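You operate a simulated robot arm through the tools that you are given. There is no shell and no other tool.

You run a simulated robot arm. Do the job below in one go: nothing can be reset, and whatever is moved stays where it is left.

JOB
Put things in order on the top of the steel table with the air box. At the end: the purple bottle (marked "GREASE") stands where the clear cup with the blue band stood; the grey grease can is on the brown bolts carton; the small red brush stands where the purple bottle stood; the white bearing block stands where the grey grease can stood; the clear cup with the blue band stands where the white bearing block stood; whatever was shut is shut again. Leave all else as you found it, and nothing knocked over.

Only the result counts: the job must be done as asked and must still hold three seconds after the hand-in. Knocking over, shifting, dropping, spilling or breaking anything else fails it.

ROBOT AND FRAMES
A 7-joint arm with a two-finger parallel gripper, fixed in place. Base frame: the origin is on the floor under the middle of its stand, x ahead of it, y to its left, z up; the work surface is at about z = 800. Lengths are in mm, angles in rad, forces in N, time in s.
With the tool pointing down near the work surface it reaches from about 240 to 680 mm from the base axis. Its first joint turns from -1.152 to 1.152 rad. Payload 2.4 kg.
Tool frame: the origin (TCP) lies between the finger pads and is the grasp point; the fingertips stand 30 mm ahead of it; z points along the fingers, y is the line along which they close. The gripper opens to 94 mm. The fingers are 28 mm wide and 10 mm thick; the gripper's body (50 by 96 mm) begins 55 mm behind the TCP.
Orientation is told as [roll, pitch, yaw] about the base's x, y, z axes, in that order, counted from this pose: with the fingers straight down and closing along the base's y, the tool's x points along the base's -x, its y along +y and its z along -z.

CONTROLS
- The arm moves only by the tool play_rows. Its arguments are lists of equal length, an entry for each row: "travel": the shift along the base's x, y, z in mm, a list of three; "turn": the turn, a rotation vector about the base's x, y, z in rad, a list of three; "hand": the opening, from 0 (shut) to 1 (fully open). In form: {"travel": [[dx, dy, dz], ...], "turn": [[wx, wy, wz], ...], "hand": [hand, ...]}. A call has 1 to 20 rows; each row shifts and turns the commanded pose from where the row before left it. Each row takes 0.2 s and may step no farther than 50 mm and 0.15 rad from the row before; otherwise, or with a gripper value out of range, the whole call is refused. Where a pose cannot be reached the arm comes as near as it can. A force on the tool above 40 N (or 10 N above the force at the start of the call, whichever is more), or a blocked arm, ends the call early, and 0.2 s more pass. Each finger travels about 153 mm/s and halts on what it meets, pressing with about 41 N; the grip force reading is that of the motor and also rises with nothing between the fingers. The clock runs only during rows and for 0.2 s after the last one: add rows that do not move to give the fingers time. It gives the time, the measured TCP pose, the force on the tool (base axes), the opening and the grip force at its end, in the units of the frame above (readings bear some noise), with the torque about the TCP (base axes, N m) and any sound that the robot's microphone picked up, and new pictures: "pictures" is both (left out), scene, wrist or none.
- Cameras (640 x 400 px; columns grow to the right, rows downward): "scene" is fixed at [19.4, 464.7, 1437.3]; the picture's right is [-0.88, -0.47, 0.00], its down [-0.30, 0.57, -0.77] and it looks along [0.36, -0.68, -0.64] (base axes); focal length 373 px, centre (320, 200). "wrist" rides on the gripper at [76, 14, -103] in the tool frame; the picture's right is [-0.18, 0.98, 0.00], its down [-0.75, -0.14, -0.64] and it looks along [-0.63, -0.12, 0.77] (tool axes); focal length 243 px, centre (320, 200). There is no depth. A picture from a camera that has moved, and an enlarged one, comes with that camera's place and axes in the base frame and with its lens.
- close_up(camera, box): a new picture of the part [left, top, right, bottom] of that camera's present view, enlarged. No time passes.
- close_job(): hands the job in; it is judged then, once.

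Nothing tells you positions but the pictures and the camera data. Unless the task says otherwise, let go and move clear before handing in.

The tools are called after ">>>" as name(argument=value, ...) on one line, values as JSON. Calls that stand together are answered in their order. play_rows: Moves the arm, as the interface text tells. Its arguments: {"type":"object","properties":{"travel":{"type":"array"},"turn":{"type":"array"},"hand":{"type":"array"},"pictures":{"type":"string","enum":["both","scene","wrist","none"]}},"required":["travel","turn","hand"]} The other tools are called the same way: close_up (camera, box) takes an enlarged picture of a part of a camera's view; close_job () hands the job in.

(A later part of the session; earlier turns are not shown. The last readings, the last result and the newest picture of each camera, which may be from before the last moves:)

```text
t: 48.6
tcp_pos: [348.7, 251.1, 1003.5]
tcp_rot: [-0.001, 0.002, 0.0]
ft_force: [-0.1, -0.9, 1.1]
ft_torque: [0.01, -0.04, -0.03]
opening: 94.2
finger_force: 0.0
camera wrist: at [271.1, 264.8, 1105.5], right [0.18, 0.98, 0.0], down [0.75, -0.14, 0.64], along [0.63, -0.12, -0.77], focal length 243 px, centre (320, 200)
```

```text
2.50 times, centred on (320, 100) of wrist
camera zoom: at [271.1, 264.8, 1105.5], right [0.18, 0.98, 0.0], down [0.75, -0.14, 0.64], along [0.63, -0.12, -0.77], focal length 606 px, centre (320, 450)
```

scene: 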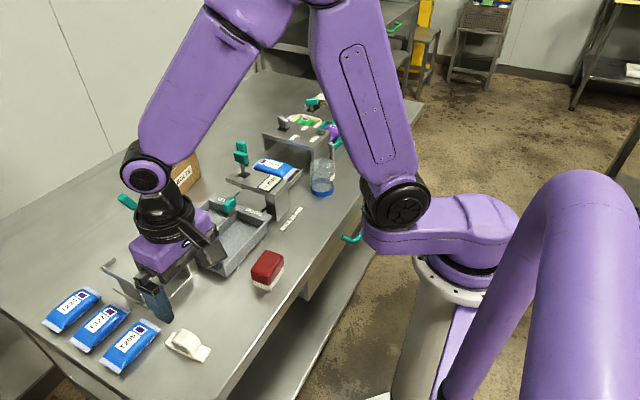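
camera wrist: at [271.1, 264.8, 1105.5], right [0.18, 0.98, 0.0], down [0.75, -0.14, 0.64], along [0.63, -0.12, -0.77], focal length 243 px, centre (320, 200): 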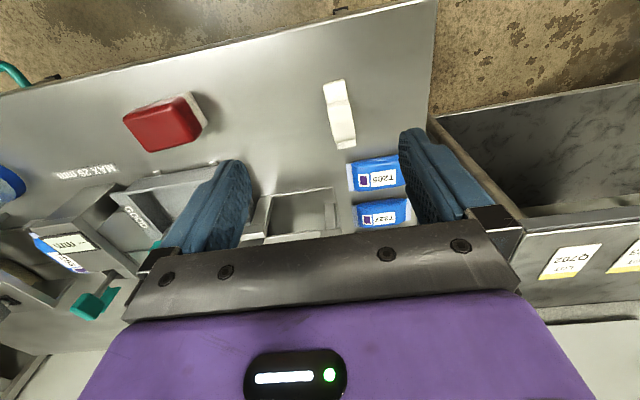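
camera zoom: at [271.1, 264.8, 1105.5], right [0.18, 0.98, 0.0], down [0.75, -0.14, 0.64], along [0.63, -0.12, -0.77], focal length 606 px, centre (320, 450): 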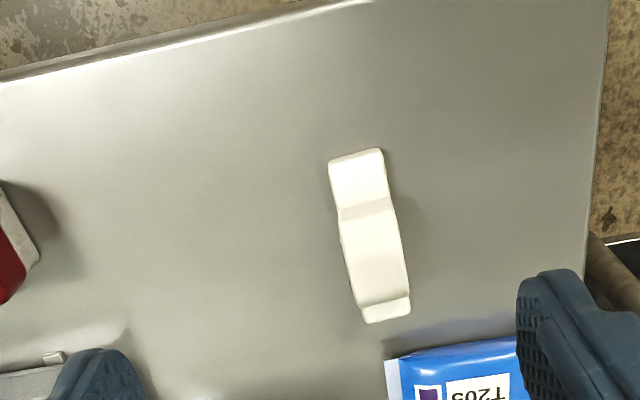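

I measure the block at about (388.5,270), long axis nearly along x (yaw about 0.06 rad), and about 28 mm wide. I'll move above it, align the yaw and go down for a closer look.

>>> play_rows(travel=[[8, 4, -10], [10, 5, -20], [12, 5, -20], [10, 5, -20], [0, 0, -15], [0, 0, -10], [0, 0, 0]], turn=[[0, 0, 0.02], [0, 0, 0.02], [0, 0, 0.02], [0, 0, 0], [0, 0, 0], [0, 0, 0], [0, 0, 0]], hand=[0.9, 0.8, 0.7, 0.7, 0.7, 0.7, 0.7])

>>> close_up(camera="wrist", box=[220, 40, 420, 200])

>>> close_up(camera="scene", box=[100, 240, 260, 380])

```text
t: 50.2
tcp_pos: [387.1, 268.3, 908.0]
tcp_rot: [-0.001, 0.0, 0.062]
ft_force: [-0.2, 0.8, -0.5]
ft_torque: [-0.03, 0.02, 0.04]
opening: 65.7
finger_force: 0.0
camera wrist: at [309.4, 278.1, 1009.9], right [0.12, 0.99, 0.0], down [0.76, -0.1, 0.64], along [0.64, -0.08, -0.77], focal length 243 px, centre (320, 200)
```

scene: 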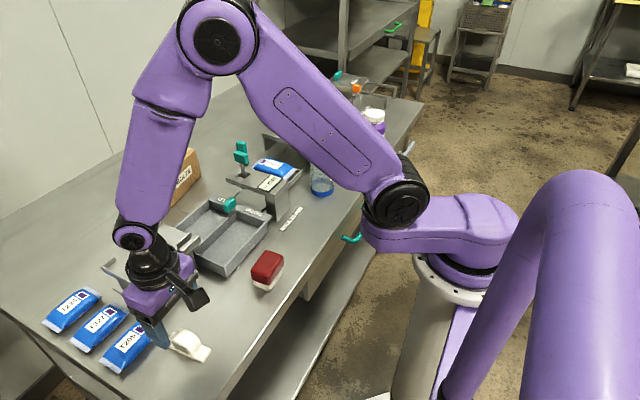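
wrist: 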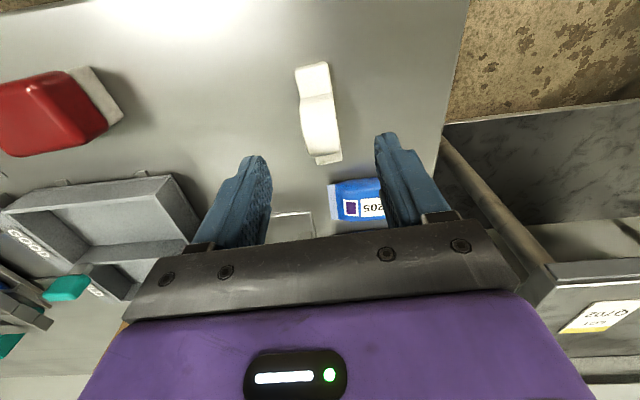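

```text
2.50 times, centred on (320, 120) of wrist
camera zoom: at [309.4, 278.1, 1009.9], right [0.12, 0.99, 0.0], down [0.76, -0.1, 0.64], along [0.64, -0.08, -0.77], focal length 606 px, centre (320, 400)
```

zoom: 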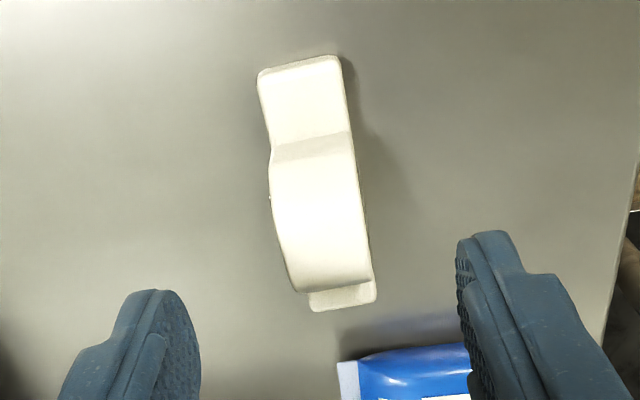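

```text
2.86 times, centred on (180, 310) of scene
camera zoom: at [19.4, 464.7, 1437.3], right [-0.88, -0.47, 0.0], down [-0.3, 0.57, -0.77], along [0.36, -0.68, -0.64], focal length 1067 px, centre (720, -114)
```

zoom: 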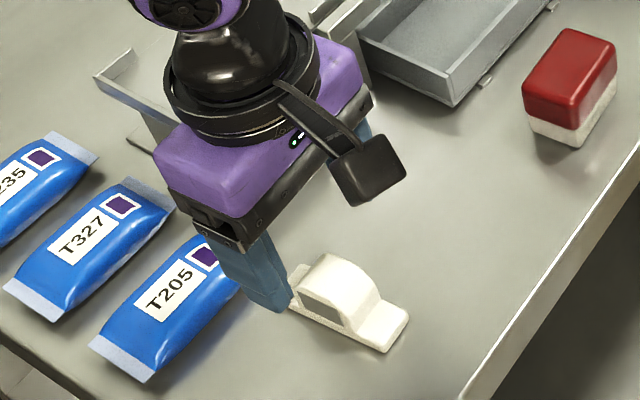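

The tool is aligned with the block to within 2 mm. I'll descend around it to just above the table.

>>> play_rows(travel=[[0.5, 0.8, -15], [0.3, 0.7, -15], [0, 0, -15], [0, 0, -12], [0, 0, -8], [0, 0, -5], [0, 0, 0]], turn=[[0, 0, 0], [0, 0, 0], [0, 0, 0], [0, 0, 0], [0, 0, 0], [0, 0, 0], [0, 0, 0]], hand=[0.7, 0.7, 0.7, 0.7, 0.7, 0.7, 0.7])

>>> close_up(camera="wrist", box=[220, 60, 420, 220])

>>> close_up(camera="scene", box=[100, 240, 260, 380])

```text
t: 51.8
tcp_pos: [387.9, 272.6, 838.5]
tcp_rot: [-0.001, -0.002, 0.06]
ft_force: [-1.0, 0.0, 0.4]
ft_torque: [-0.01, 0.0, -0.03]
opening: 65.8
finger_force: 0.1
camera wrist: at [310.0, 280.8, 940.2], right [0.12, 0.99, 0.0], down [0.76, -0.1, 0.64], along [0.64, -0.08, -0.77], focal length 243 px, centre (320, 200)
```

scene: 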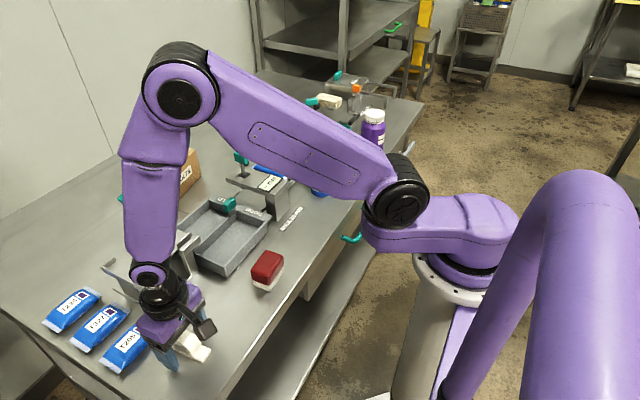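
wrist: 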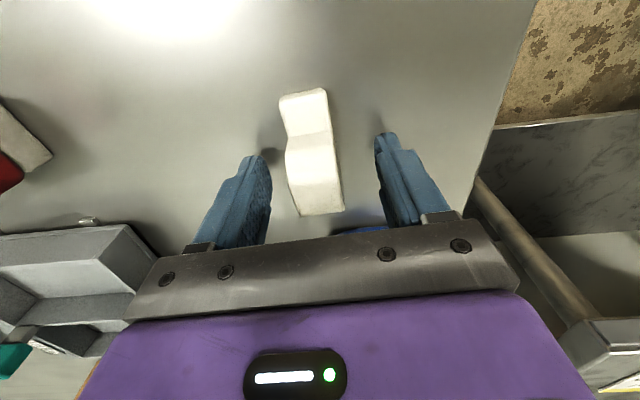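

```text
2.50 times, centred on (320, 140) of wrist
camera zoom: at [310.0, 280.8, 940.2], right [0.12, 0.99, 0.0], down [0.76, -0.1, 0.64], along [0.64, -0.08, -0.77], focal length 606 px, centre (320, 350)
```

zoom: 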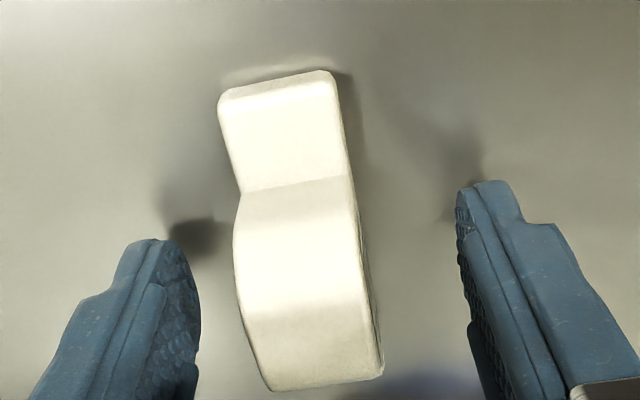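

```text
2.86 times, centred on (180, 310) of scene
camera zoom: at [19.4, 464.7, 1437.3], right [-0.88, -0.47, 0.0], down [-0.3, 0.57, -0.77], along [0.36, -0.68, -0.64], focal length 1067 px, centre (720, -114)
```

zoom: 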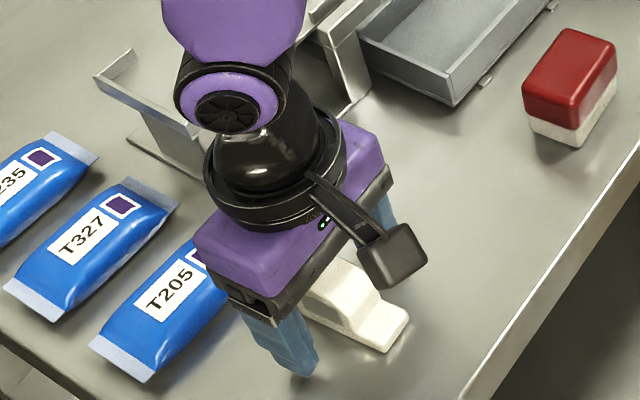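

The block sits about 2.5 mm off centre between the fingers. I'll shift over, lower to 834 and close.

>>> play_rows(travel=[[0.2, -1.5, -2], [0, -1.2, -2], [0, 0, 0], [0, 0, 0], [0, 0, 0], [0, 0, 0], [0, 0, 0], [0, 0, 0], [0, 0, 0]], turn=[[0, 0, 0], [0, 0, 0], [0, 0, 0], [0, 0, 0], [0, 0, 0], [0, 0, 0], [0, 0, 0], [0, 0, 0], [0, 0, 0]], hand=[0.7, 0.7, 0.7, 0.55, 0.45, 0.38, 0.32, 0.25, 0.2])

>>> close_up(camera="wrist", box=[220, 60, 420, 220])

```text
t: 53.8
tcp_pos: [387.9, 268.9, 834.6]
tcp_rot: [0.0, 0.002, 0.062]
ft_force: [-0.5, 0.6, 1.2]
ft_torque: [0.02, 0.0, -0.01]
opening: 29.6
finger_force: 40.6
camera wrist: at [310.4, 277.8, 936.8], right [0.12, 0.99, 0.0], down [0.76, -0.1, 0.64], along [0.64, -0.08, -0.77], focal length 243 px, centre (320, 200)
```

scene: 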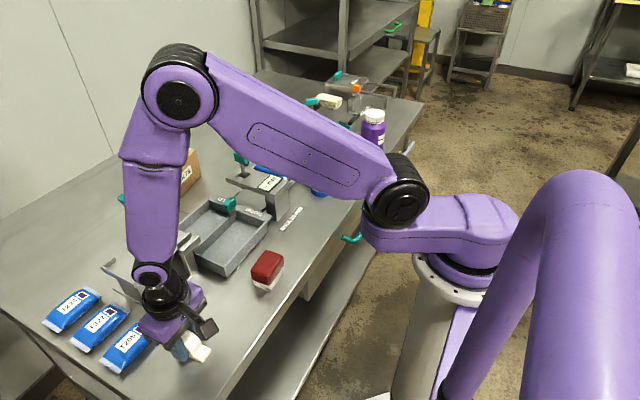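
wrist: 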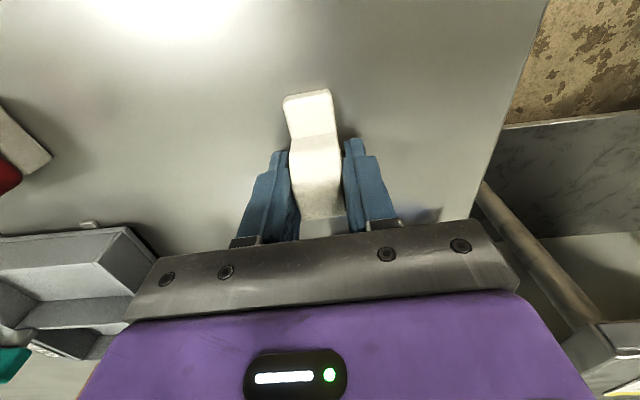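

```text
2.50 times, centred on (320, 140) of wrist
camera zoom: at [310.4, 277.8, 936.8], right [0.12, 0.99, 0.0], down [0.76, -0.1, 0.64], along [0.64, -0.08, -0.77], focal length 606 px, centre (320, 350)
```

zoom: 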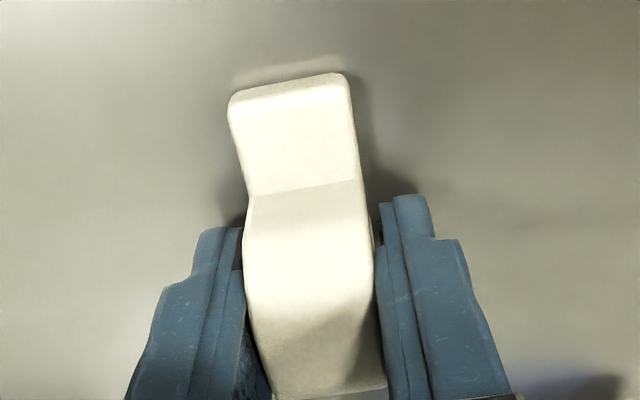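

The block is gripped at 29.6 mm. I'll lift it and watch that it stays level.

>>> play_rows(travel=[[0, 0, 4], [0, 0, 8], [0, 0, 14], [0, 0, 20], [0, 0, 22], [0, 0, 22], [0, 0, 18], [0, 0, 12], [0, 0, 5], [0, 0, 0]], turn=[[0, 0, 0], [0, 0, 0], [0, 0, 0], [0, 0, 0], [0, 0, 0], [0, 0, 0], [0, 0, 0], [0, 0, 0], [0, 0, 0], [0, 0, 0]], hand=[0.2, 0.2, 0.2, 0.2, 0.2, 0.2, 0.2, 0.2, 0.2, 0.2])

```text
t: 56.0
tcp_pos: [388.8, 268.7, 960.3]
tcp_rot: [0.001, 0.001, 0.06]
ft_force: [0.6, -0.7, -0.5]
ft_torque: [0.01, 0.06, 0.04]
opening: 30.0
finger_force: 41.0
camera wrist: at [311.6, 278.2, 1061.6], right [0.12, 0.99, 0.0], down [0.76, -0.1, 0.64], along [0.64, -0.08, -0.77], focal length 243 px, centre (320, 200)
```

scene: 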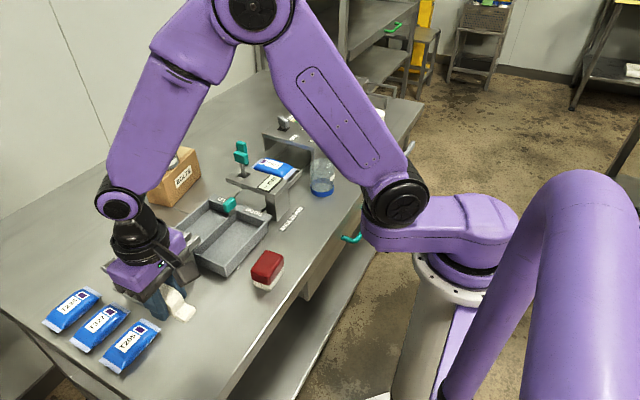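
wrist: 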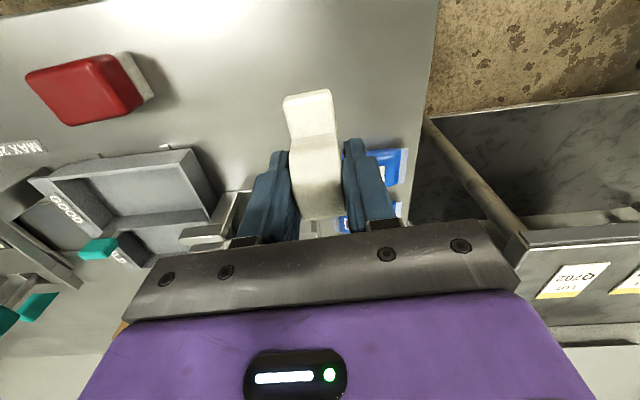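

The block is held level. I'll carry it across towards the can's old place in small steps.

>>> play_rows(travel=[[-1, -10, 0], [-2, -18, 0], [-3, -24, 0], [-3, -24, 0], [-3, -24, 0], [-3, -24, 0], [-4, -24, 0], [-4, -24, 0], [-4, -24, 0], [-4, -24, 0], [-4, -24, 0], [-4, -24, 0], [-4, -24, 0], [-4, -24, 0], [0, -24, 0], [0, -12, 0], [0, -6, 0], [0, 0, 0]], turn=[[0, 0, 0], [0, 0, 0], [0, 0, -0.01], [0, 0, -0.01], [0, 0, -0.01], [0, 0, -0.01], [0, 0, -0.01], [0, 0, -0.01], [0, 0, 0], [0, 0, 0], [0, 0, 0], [0, 0, 0], [0, 0, 0], [0, 0, 0], [0, 0, 0], [0, 0, 0], [0, 0, 0], [0, 0, 0]], hand=[0.2, 0.2, 0.2, 0.2, 0.2, 0.2, 0.2, 0.2, 0.2, 0.2, 0.2, 0.2, 0.2, 0.2, 0.2, 0.2, 0.2, 0.2])

```text
t: 59.8
tcp_pos: [340.4, -88.4, 959.9]
tcp_rot: [0.0, 0.0, 0.001]
ft_force: [0.0, -0.1, -0.9]
ft_torque: [0.03, 0.0, 0.06]
opening: 29.8
finger_force: 41.2
camera wrist: at [263.7, -75.5, 1062.1], right [0.18, 0.98, 0.0], down [0.75, -0.14, 0.64], along [0.63, -0.12, -0.77], focal length 243 px, centre (320, 200)
```

scene: 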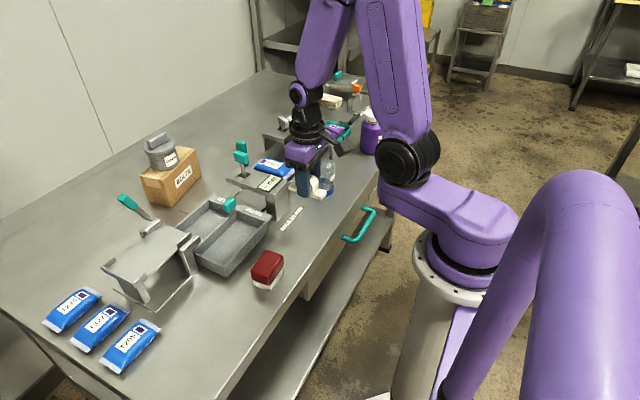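
wrist: 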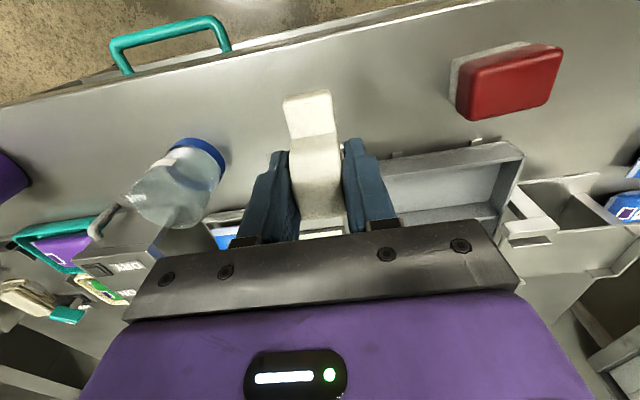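

The block is over the can's old spot at (341,-88.5). I'll lower it down, slowly at the end.

>>> play_rows(travel=[[0.5, 0, -8], [0.5, 0, -16], [0, 0, -20], [0, 0, -20], [0, 0, -20], [0, 0, -16], [0, 0, -10], [0, 0, -6], [0, 0, -3], [0, 0, -2], [0, 0, 0]], turn=[[0, 0, 0], [0, 0, 0], [0, 0, 0], [0, 0, 0], [0, 0, 0], [0, 0, 0], [0, 0, 0], [0, 0, 0], [0, 0, 0], [0, 0, 0], [0, 0, 0]], hand=[0.2, 0.2, 0.2, 0.2, 0.2, 0.2, 0.2, 0.2, 0.2, 0.2, 0.2])

>>> close_up(camera="wrist", box=[220, 60, 420, 220])

>>> close_up(camera="scene", box=[240, 130, 360, 260])

```text
t: 62.2
tcp_pos: [342.4, -89.4, 838.4]
tcp_rot: [-0.001, 0.0, -0.001]
ft_force: [0.2, -0.1, -0.9]
ft_torque: [-0.01, -0.03, 0.0]
opening: 29.8
finger_force: 40.4
camera wrist: at [265.3, -75.6, 940.8], right [0.18, 0.98, 0.0], down [0.75, -0.14, 0.64], along [0.63, -0.12, -0.77], focal length 243 px, centre (320, 200)
```

scene: 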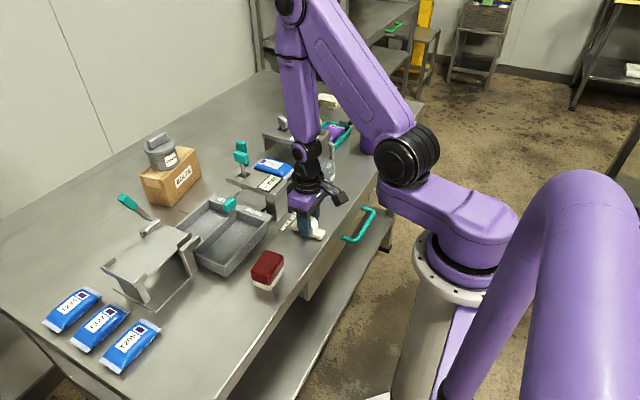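
wrist: 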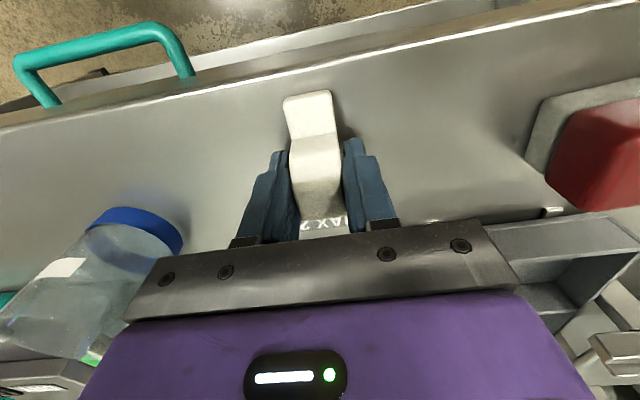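

```text
2.50 times, centred on (320, 140) of wrist
camera zoom: at [265.3, -75.6, 940.8], right [0.18, 0.98, 0.0], down [0.75, -0.14, 0.64], along [0.63, -0.12, -0.77], focal length 606 px, centre (320, 350)
```

zoom: 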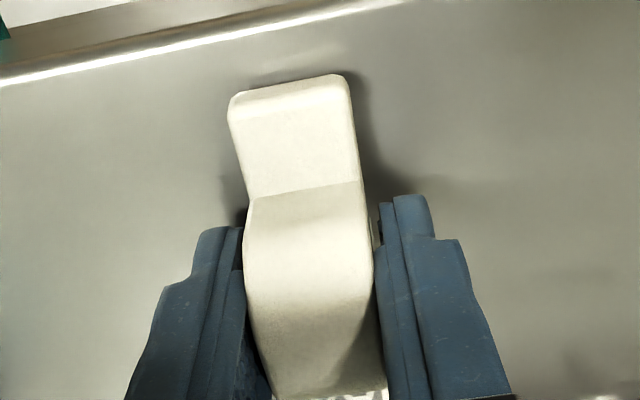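

```text
3.08 times, centred on (300, 195) of scene
camera zoom: at [19.5, 464.7, 1437.3], right [-0.88, -0.47, 0.0], down [-0.3, 0.57, -0.77], along [0.36, -0.68, -0.64], focal length 1149 px, centre (382, 215)
```

zoom: 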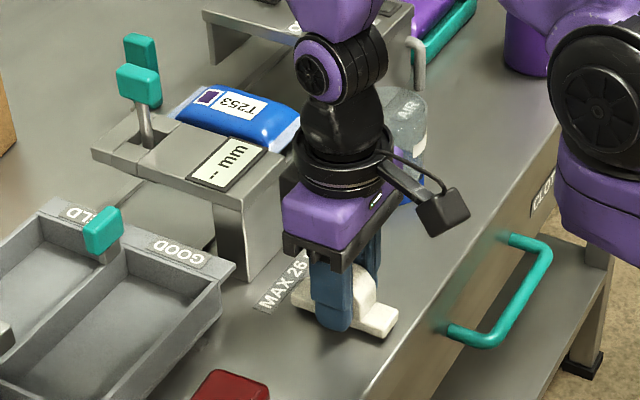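

The block is just above the table, well inside the edge. Before setting it down I'll cross-check its place against the can's original place in the fixed scene view.

>>> close_up(camera="scene", box=[280, 200, 340, 250])

```text
8.00 times, centred on (310, 225) of scene
camera zoom: at [19.5, 464.7, 1437.3], right [-0.88, -0.47, 0.0], down [-0.3, 0.57, -0.77], along [0.36, -0.68, -0.64], focal length 2987 px, centre (400, 0)
```

zoom: 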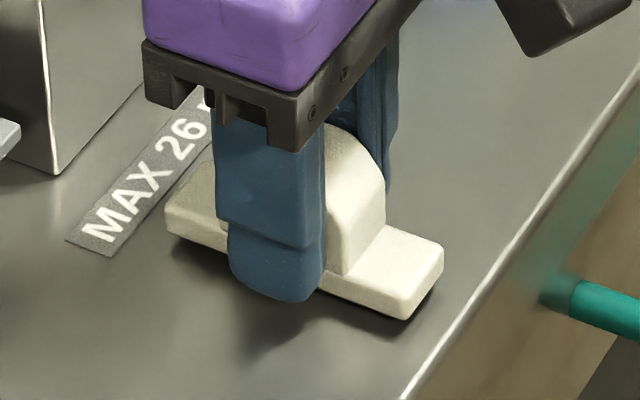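

The two cameras agree if the lid top was near z=858, which puts the can's original spot at about (344.5,-89). I'll shift 2 mm and set the block down gently.

>>> play_rows(travel=[[1, 0, 0], [1, 0, -1], [0, 0, -1], [0, 0, -1], [0, 0, 0]], turn=[[0, 0, 0], [0, 0, 0], [0, 0, 0], [0, 0, 0], [0, 0, 0]], hand=[0.2, 0.2, 0.2, 0.2, 0.2], pictures="none")

>>> play_rows(travel=[[0, 0, -0.7], [0, 0, 0]], turn=[[0, 0, 0], [0, 0, 0]], hand=[0.2, 0.2], pictures="none")

```text
t: 63.4
tcp_pos: [344.2, -88.2, 836.1]
tcp_rot: [0.0, -0.001, 0.001]
ft_force: [-0.3, -1.2, -1.6]
ft_torque: [0.0, 0.01, 0.0]
opening: 29.8
finger_force: 40.7
```

```text
t: 64.0
tcp_pos: [343.8, -89.2, 836.0]
tcp_rot: [0.001, -0.001, 0.0]
ft_force: [-0.2, 0.0, -0.7]
ft_torque: [0.05, 0.04, -0.01]
opening: 29.9
finger_force: 41.3
```

I see no contact force yet, with the TCP reading about 836. I'll go on in fractions of a millimetre.

>>> play_rows(travel=[[0, 0, -0.7], [0, 0, 0]], turn=[[0, 0, 0], [0, 0, 0]], hand=[0.2, 0.2], pictures="none")

>>> play_rows(travel=[[0, 0, -0.7], [0, 0, 0]], turn=[[0, 0, 0], [0, 0, 0]], hand=[0.2, 0.2], pictures="none")

```text
t: 64.6
tcp_pos: [342.9, -89.6, 834.7]
tcp_rot: [-0.001, -0.003, -0.002]
ft_force: [-2.4, -0.2, 21.0]
ft_torque: [0.02, 0.02, 0.0]
opening: 29.7
finger_force: 40.9
```

```text
t: 65.0
tcp_pos: [343.5, -87.8, 835.0]
tcp_rot: [0.0, -0.001, 0.002]
ft_force: [-1.3, 0.5, 11.9]
ft_torque: [-0.04, -0.06, -0.05]
opening: 29.8
finger_force: 40.8
stopped in row 1: the force on the tool passed its limit at 41 N (the readings are from after the stop); the commanded pose is now the measured one
```

The block is on the table. I'll ease the pressure slightly and open the fingers.

>>> play_rows(travel=[[0, 0, 0.4], [0, 0, 0], [0, 0, 0], [0, 0, 0], [0, 0, 0], [0, 0, 0]], turn=[[0, 0, 0], [0, 0, 0], [0, 0, 0], [0, 0, 0], [0, 0, 0], [0, 0, 0]], hand=[0.2, 0.32, 0.36, 0.45, 0.55, 0.65])

>>> close_up(camera="wrist", box=[220, 60, 420, 220])

```text
t: 66.4
tcp_pos: [344.2, -88.3, 834.9]
tcp_rot: [0.001, -0.002, 0.001]
ft_force: [0.7, -0.4, 0.5]
ft_torque: [0.01, 0.01, 0.0]
opening: 61.2
finger_force: 0.1
camera wrist: at [267.6, -75.0, 936.7], right [0.18, 0.98, 0.0], down [0.75, -0.14, 0.64], along [0.63, -0.12, -0.77], focal length 243 px, centre (320, 200)
```

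scene: 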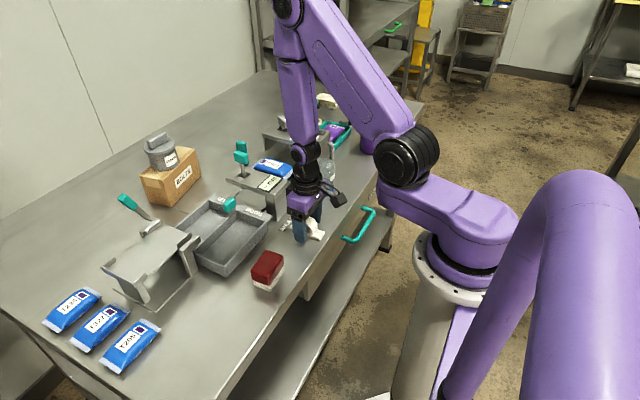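
wrist: 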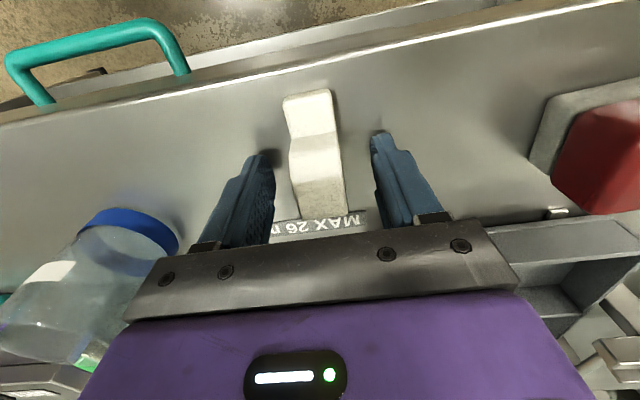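

```text
2.50 times, centred on (320, 140) of wrist
camera zoom: at [267.6, -75.0, 936.7], right [0.18, 0.98, 0.0], down [0.75, -0.14, 0.64], along [0.63, -0.12, -0.77], focal length 606 px, centre (320, 350)
```

zoom: 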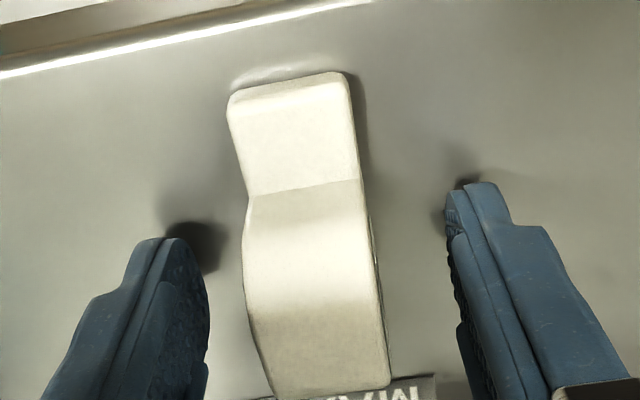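

The block stands on the can's old spot. Next is the cup: I'll rise and move over to look at it.

>>> play_rows(travel=[[0, 0, 8], [0, 0, 16], [0, 0, 24], [0, 0, 26], [0, 0, 26], [0, 0, 25], [0, -12, 15], [0, -22, 8], [0, -26, 0], [0, -28, 0], [0, -28, 0], [0, -24, 0], [0, -14, 0], [0, -6, 0], [0, 0, 0]], turn=[[0, 0, 0], [0, 0, 0], [0, 0, 0], [0, 0, 0], [0, 0, 0], [0, 0, 0], [0, 0, 0], [0, 0, 0], [0, 0, 0], [0, 0, 0], [0, 0, 0], [0, 0, 0], [0, 0, 0], [0, 0, 0], [0, 0, 0]], hand=[0.65, 0.65, 0.7, 0.8, 0.9, 1, 1, 1, 1, 1, 1, 1, 1, 1, 1])

>>> close_up(camera="wrist", box=[220, 0, 420, 160])

>>> close_up(camera="scene", box=[240, 130, 360, 260])

```text
t: 69.6
tcp_pos: [344.0, -247.5, 983.7]
tcp_rot: [-0.001, -0.002, 0.0]
ft_force: [0.4, 0.2, -0.4]
ft_torque: [0.0, 0.01, 0.01]
opening: 94.1
finger_force: 0.0
camera wrist: at [267.4, -234.4, 1085.7], right [0.18, 0.98, 0.0], down [0.75, -0.14, 0.64], along [0.63, -0.12, -0.77], focal length 243 px, centre (320, 200)
```

scene: 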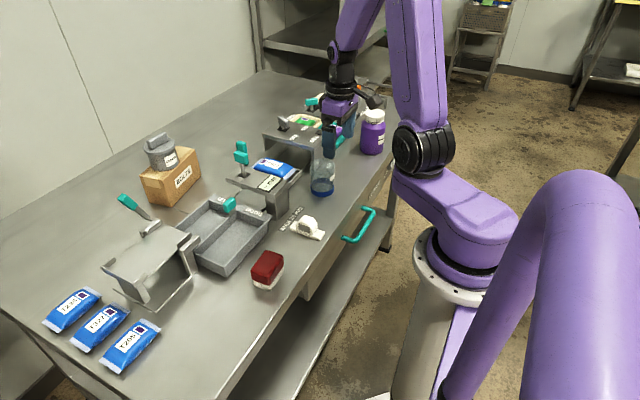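
wrist: 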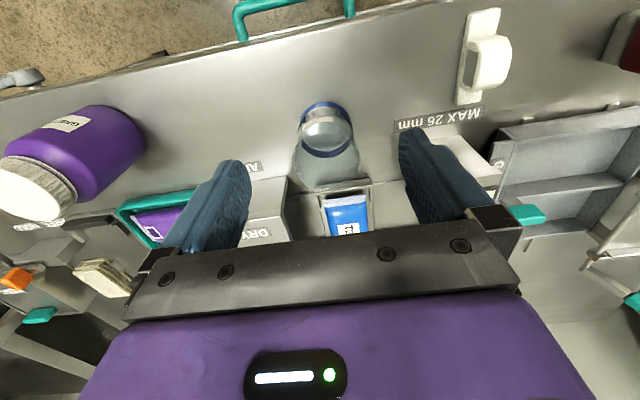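

```text
2.50 times, centred on (320, 80) of wrist
camera zoom: at [267.4, -234.4, 1085.7], right [0.18, 0.98, 0.0], down [0.75, -0.14, 0.64], along [0.63, -0.12, -0.77], focal length 606 px, centre (320, 500)
```

zoom: 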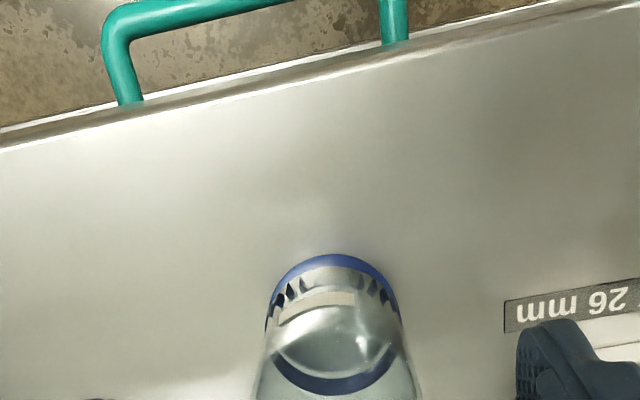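

```text
3.08 times, centred on (300, 195) of scene
camera zoom: at [19.4, 464.7, 1437.3], right [-0.88, -0.47, 0.0], down [-0.3, 0.57, -0.77], along [0.36, -0.68, -0.64], focal length 1149 px, centre (382, 215)
```

zoom: 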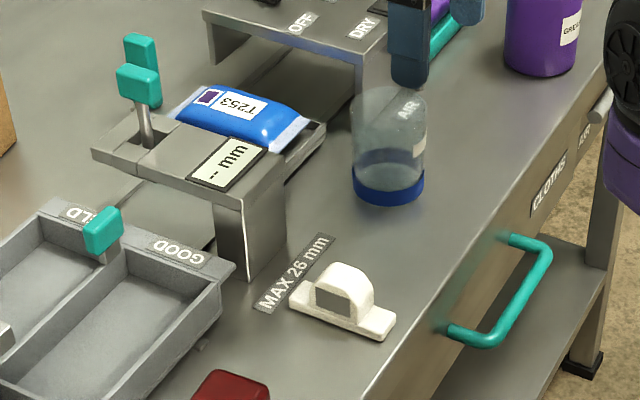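

The cup is at about (388.5,-250), 65 mm wide, and may hold some liquid, so I'll keep it level and slow. I'll centre above it and descend partway.

>>> play_rows(travel=[[12, -0.5, 0], [16, -1, 0], [16, -1, -10], [0, 0, -16], [0, 0, -14], [0, 0, 0]], turn=[[0, 0, 0], [0, 0, 0], [0, 0, 0], [0, 0, 0], [0, 0, 0], [0, 0, 0]], hand=[1, 1, 1, 1, 1, 1])

>>> close_up(camera="wrist", box=[220, 40, 420, 200])

>>> close_up(camera="scene", box=[260, 90, 380, 220])

```text
t: 71.0
tcp_pos: [387.6, -251.5, 942.9]
tcp_rot: [-0.001, -0.001, 0.001]
ft_force: [-0.1, 0.5, 0.2]
ft_torque: [0.0, -0.01, -0.03]
opening: 93.9
finger_force: 0.1
camera wrist: at [311.7, -237.5, 1045.0], right [0.18, 0.98, 0.0], down [0.75, -0.14, 0.64], along [0.63, -0.12, -0.77], focal length 243 px, centre (320, 200)
```

scene: 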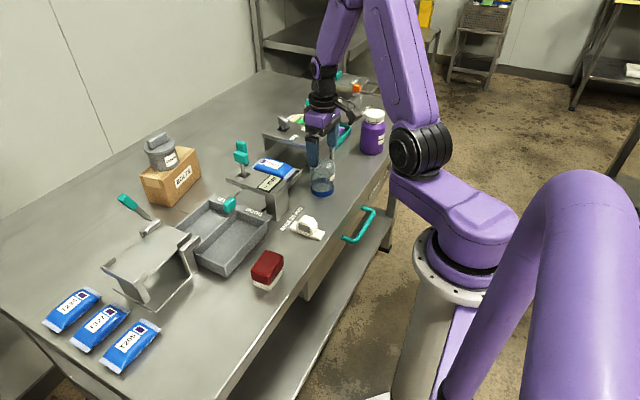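
wrist: 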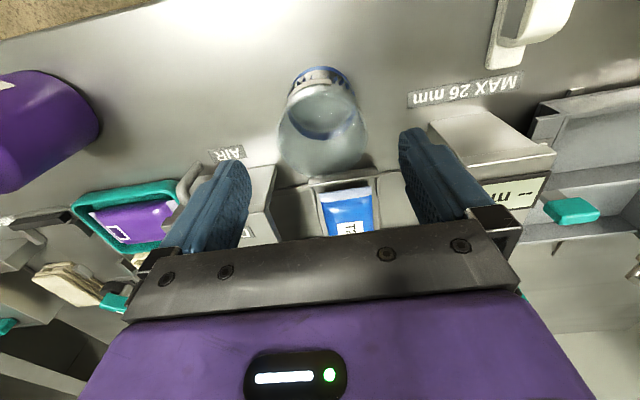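

```text
2.50 times, centred on (320, 120) of wrist
camera zoom: at [311.7, -237.5, 1045.0], right [0.18, 0.98, 0.0], down [0.75, -0.14, 0.64], along [0.63, -0.12, -0.77], focal length 606 px, centre (320, 400)
```

zoom: 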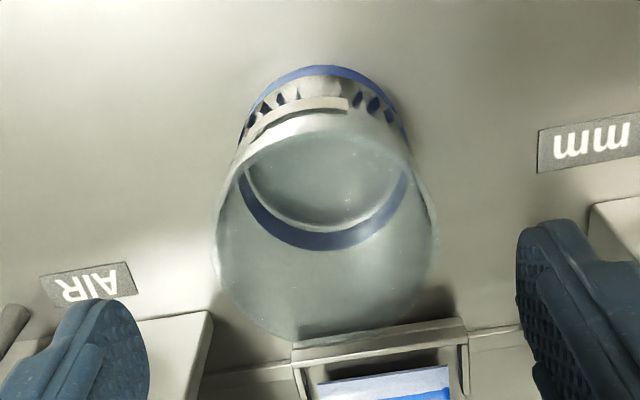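

```text
3.08 times, centred on (320, 155) of scene
camera zoom: at [19.4, 464.7, 1437.3], right [-0.88, -0.47, 0.0], down [-0.3, 0.57, -0.77], along [0.36, -0.68, -0.64], focal length 1149 px, centre (320, 338)
```

zoom: 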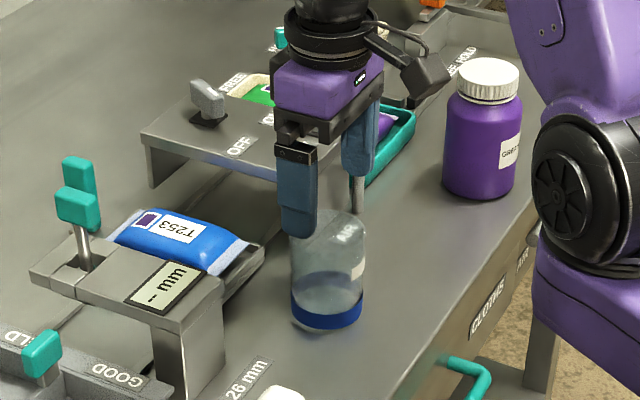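

The cup centre refines to about (387,-249). I'll descend around it with about 14 mm clearance on each side.

>>> play_rows(travel=[[0, 1, -8], [0, 1, -12], [0, 0, -14], [0, 0, -14], [0, 0, -14], [0, 0, -12], [0, 0, -10], [0, 0, -6], [0, 0, 0]], turn=[[0, 0, 0], [0, 0, 0], [0, 0, 0], [0, 0, 0], [0, 0, 0], [0, 0, 0], [0, 0, 0], [0, 0, 0], [0, 0, 0]], hand=[1, 1, 1, 1, 1, 1, 1, 1, 1])

>>> close_up(camera="wrist", box=[200, 60, 440, 240])

>>> close_up(camera="scene", box=[260, 90, 380, 220])

```text
t: 73.0
tcp_pos: [387.2, -249.6, 852.6]
tcp_rot: [0.0, -0.003, 0.002]
ft_force: [-0.5, -0.4, -0.4]
ft_torque: [-0.01, 0.01, 0.01]
opening: 94.0
finger_force: 0.1
camera wrist: at [310.3, -235.7, 954.2], right [0.18, 0.98, 0.0], down [0.75, -0.14, 0.64], along [0.63, -0.12, -0.77], focal length 243 px, centre (320, 200)
```

scene: 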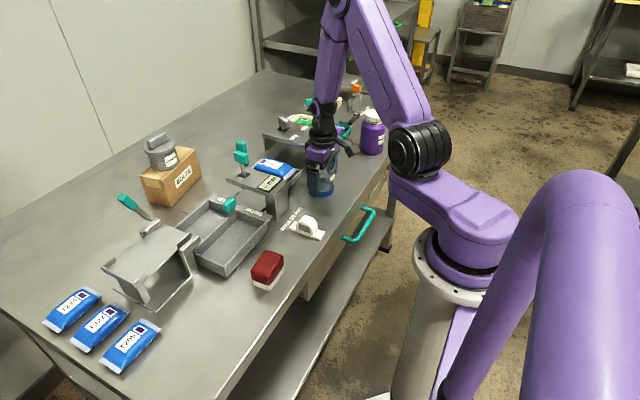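
wrist: 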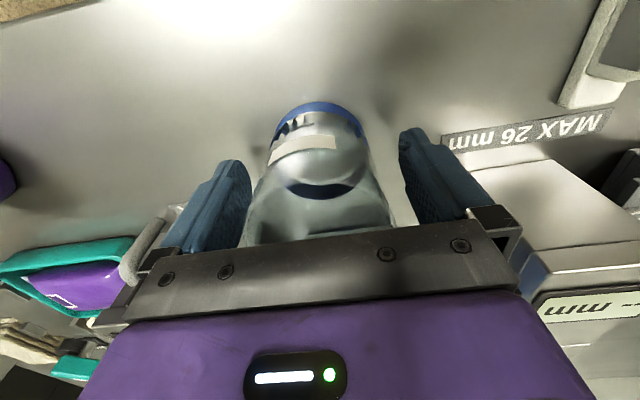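

```text
2.22 times, centred on (320, 150) of wrist
camera zoom: at [310.3, -235.7, 954.2], right [0.18, 0.98, 0.0], down [0.75, -0.14, 0.64], along [0.63, -0.12, -0.77], focal length 539 px, centre (320, 311)
```

zoom: 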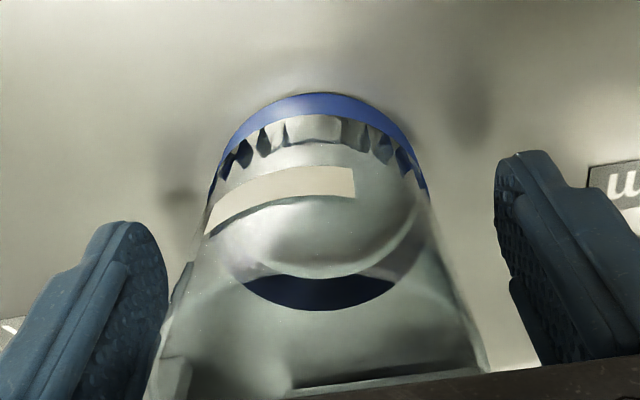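

```text
3.08 times, centred on (320, 155) of scene
camera zoom: at [19.4, 464.7, 1437.3], right [-0.88, -0.47, 0.0], down [-0.3, 0.57, -0.77], along [0.36, -0.68, -0.64], focal length 1149 px, centre (320, 338)
```

zoom: 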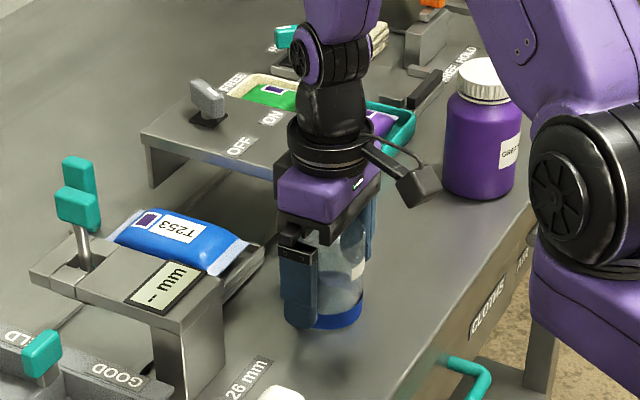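

The cup is centred between the fingers. I'll close gently in stages, checking the grip force.

>>> play_rows(travel=[[0, 0, 0], [0, 0, 0], [0, 0, 0], [0, 0, 0]], turn=[[0, 0, 0], [0, 0, 0], [0, 0, 0], [0, 0, 0]], hand=[0.88, 0.78, 0.73, 0.71], pictures="none")

>>> play_rows(travel=[[0, 0, 0], [0, 0, 0]], turn=[[0, 0, 0], [0, 0, 0]], hand=[0.69, 0.68], pictures="none")

```text
t: 74.0
tcp_pos: [387.1, -248.4, 852.7]
tcp_rot: [0.0, -0.004, 0.001]
ft_force: [0.2, 0.1, -0.9]
ft_torque: [-0.02, 0.0, 0.01]
opening: 67.0
finger_force: 0.0
```

```text
t: 74.6
tcp_pos: [387.2, -249.5, 852.2]
tcp_rot: [0.0, 0.0, 0.002]
ft_force: [0.3, -0.2, 1.1]
ft_torque: [-0.01, -0.03, 0.02]
opening: 65.1
finger_force: 12.1
```

The cup is 65 mm wide and the grip force follows the command, now 12 N. I'll take a moderate grip of about 20 N and lift slightly.

>>> play_rows(travel=[[0, 0, 0], [0, 0, 0], [0, 0, 3], [0, 0, 4], [0, 0, 0]], turn=[[0, 0, 0], [0, 0, 0], [0, 0, 0], [0, 0, 0], [0, 0, 0]], hand=[0.67, 0.67, 0.67, 0.67, 0.67])

>>> close_up(camera="scene", box=[260, 90, 380, 220])

>>> close_up(camera="wrist", box=[200, 60, 440, 240])

```text
t: 75.8
tcp_pos: [387.1, -248.9, 859.6]
tcp_rot: [0.001, 0.001, 0.002]
ft_force: [0.0, 0.3, -0.8]
ft_torque: [0.02, 0.01, -0.02]
opening: 64.2
finger_force: 40.9
camera wrist: at [310.8, -235.4, 961.8], right [0.18, 0.98, 0.0], down [0.75, -0.14, 0.64], along [0.63, -0.12, -0.77], focal length 243 px, centre (320, 200)
```

scene: 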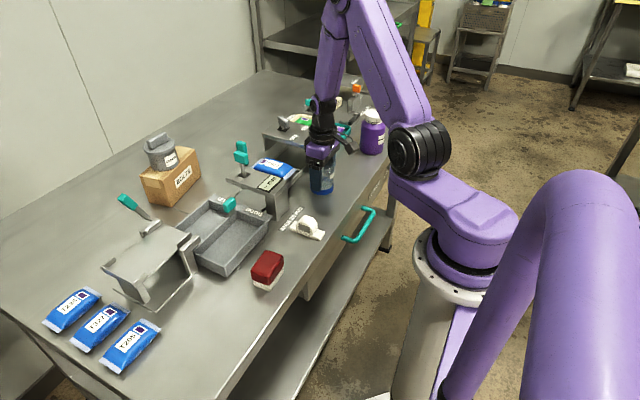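
wrist: 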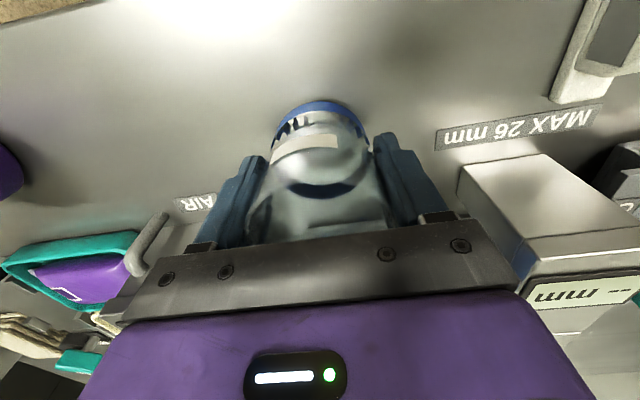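

```text
3.08 times, centred on (320, 155) of scene
camera zoom: at [19.4, 464.7, 1437.3], right [-0.88, -0.47, 0.0], down [-0.3, 0.57, -0.77], along [0.36, -0.68, -0.64], focal length 1149 px, centre (320, 338)
```

zoom: 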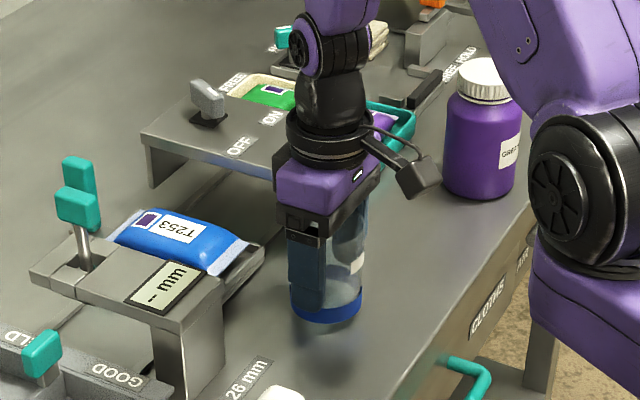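

```text
2.22 times, centred on (320, 150) of wrist
camera zoom: at [310.8, -235.4, 961.8], right [0.18, 0.98, 0.0], down [0.75, -0.14, 0.64], along [0.63, -0.12, -0.77], focal length 539 px, centre (320, 311)
```

zoom: 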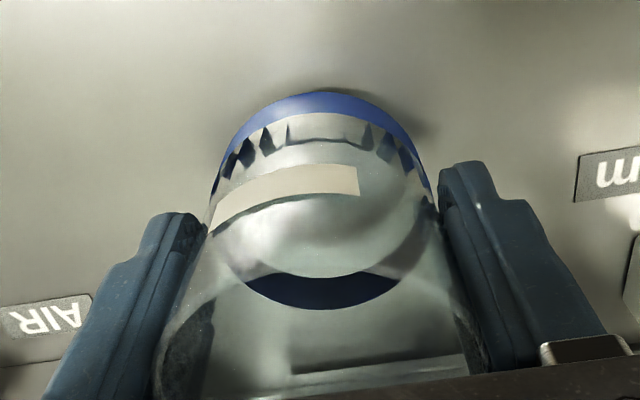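

The cup is held firmly and upright. I'll lift it clear smoothly.

>>> play_rows(travel=[[0, 0, 5], [0, 0, 9], [0, 0, 13], [0, 0, 16], [0, 0, 16], [0, 0, 16], [0, 0, 13], [0, 0, 9], [0, 0, 5], [0, 0, 0]], turn=[[0, 0, 0], [0, 0, 0], [0, 0, 0], [0, 0, 0], [0, 0, 0], [0, 0, 0], [0, 0, 0], [0, 0, 0], [0, 0, 0], [0, 0, 0]], hand=[0.67, 0.67, 0.67, 0.67, 0.67, 0.67, 0.67, 0.67, 0.67, 0.67], pictures="scene")

>>> play_rows(travel=[[0, 5, 0], [0, 10, 0], [0, 15, 0], [0, 19, 0], [0, 21, 0], [0, 22, 0], [0, 22, 0], [0, 22, 0], [0, 22, 0], [0, 22, 0], [0, 22, 0], [0, 21, 0], [0, 18, 0], [0, 14, 0], [0, 9, 0], [0, 5, 0], [0, 0, 0]], turn=[[0, 0, 0], [0, 0, 0], [0, 0, 0], [0, 0, 0], [0, 0, 0], [0, 0, 0], [0, 0, 0], [0, 0, 0], [0, 0, 0], [0, 0, 0], [0, 0, 0], [0, 0, 0], [0, 0, 0], [0, 0, 0], [0, 0, 0], [0, 0, 0], [0, 0, 0]], hand=[0.67, 0.67, 0.67, 0.67, 0.67, 0.67, 0.67, 0.67, 0.67, 0.67, 0.67, 0.67, 0.67, 0.67, 0.67, 0.67, 0.67])

```text
t: 78.0
tcp_pos: [389.2, -248.7, 960.4]
tcp_rot: [0.001, -0.002, 0.001]
ft_force: [0.3, 0.3, 0.0]
ft_torque: [0.02, -0.02, 0.0]
opening: 64.4
finger_force: 40.3
```

scene: 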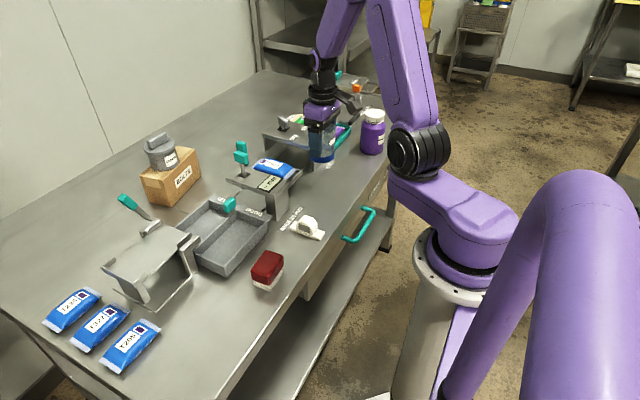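

```text
t: 81.6
tcp_pos: [388.6, 19.3, 960.6]
tcp_rot: [0.001, -0.002, 0.001]
ft_force: [-0.1, -0.3, -0.1]
ft_torque: [-0.06, -0.01, 0.02]
opening: 64.4
finger_force: 40.9
camera wrist: at [310.7, 33.6, 1062.3], right [0.18, 0.98, 0.0], down [0.75, -0.14, 0.64], along [0.63, -0.12, -0.77], focal length 243 px, centre (320, 200)
```

scene: 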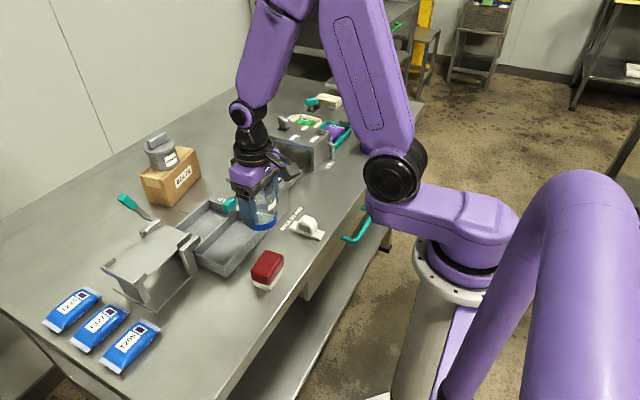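
wrist: 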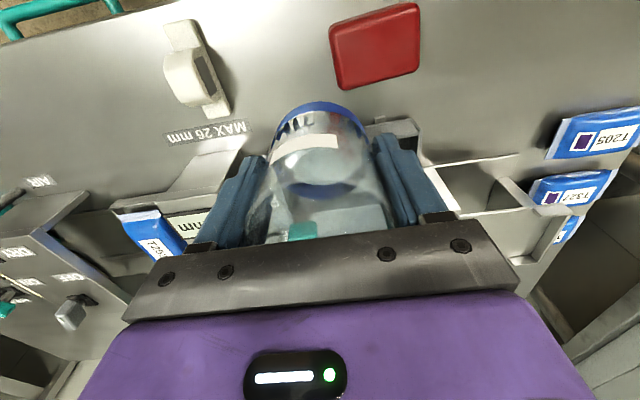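

The cup is travelling steadily. I'll continue to above the block's old place.

>>> play_rows(travel=[[0, 5, 0], [0, 10, 0], [0, 15, 0], [0, 19, 0], [0, 21, 0], [0, 22, 0], [0, 22, 0], [0, 22, 0], [0, 22, 0], [0, 22, 0], [0, 21, 0], [0, 18, 0], [0, 14, 0], [0, 10, 0], [0, 6, 0], [0, 1, 0], [0, 0, 0]], turn=[[0, 0, 0], [0, 0, 0], [0, 0, 0], [0, 0, 0], [0, 0, 0], [0, 0, 0], [0, 0, 0], [0, 0, 0], [0, 0, 0], [0, 0, 0], [0, 0, 0], [0, 0, 0], [0, 0, 0], [0, 0, 0], [0, 0, 0], [0, 0, 0], [0, 0, 0]], hand=[0.67, 0.67, 0.67, 0.67, 0.67, 0.67, 0.67, 0.67, 0.67, 0.67, 0.67, 0.67, 0.67, 0.67, 0.67, 0.67, 0.67])

```text
t: 85.2
tcp_pos: [387.9, 270.8, 961.4]
tcp_rot: [0.0, -0.004, 0.001]
ft_force: [0.1, 1.1, -0.9]
ft_torque: [-0.03, 0.02, 0.01]
opening: 64.4
finger_force: 40.9
camera wrist: at [310.7, 283.8, 1064.5], right [0.18, 0.98, 0.0], down [0.75, -0.14, 0.64], along [0.63, -0.12, -0.77], focal length 243 px, centre (320, 200)
```

scene: 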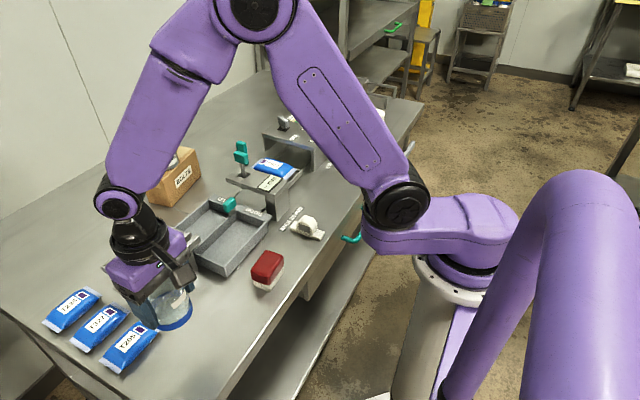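
wrist: 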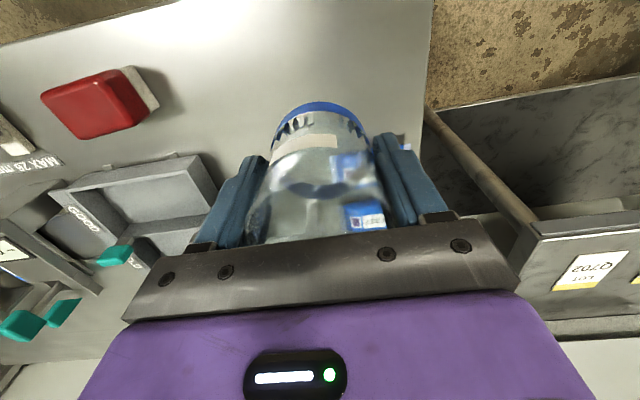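

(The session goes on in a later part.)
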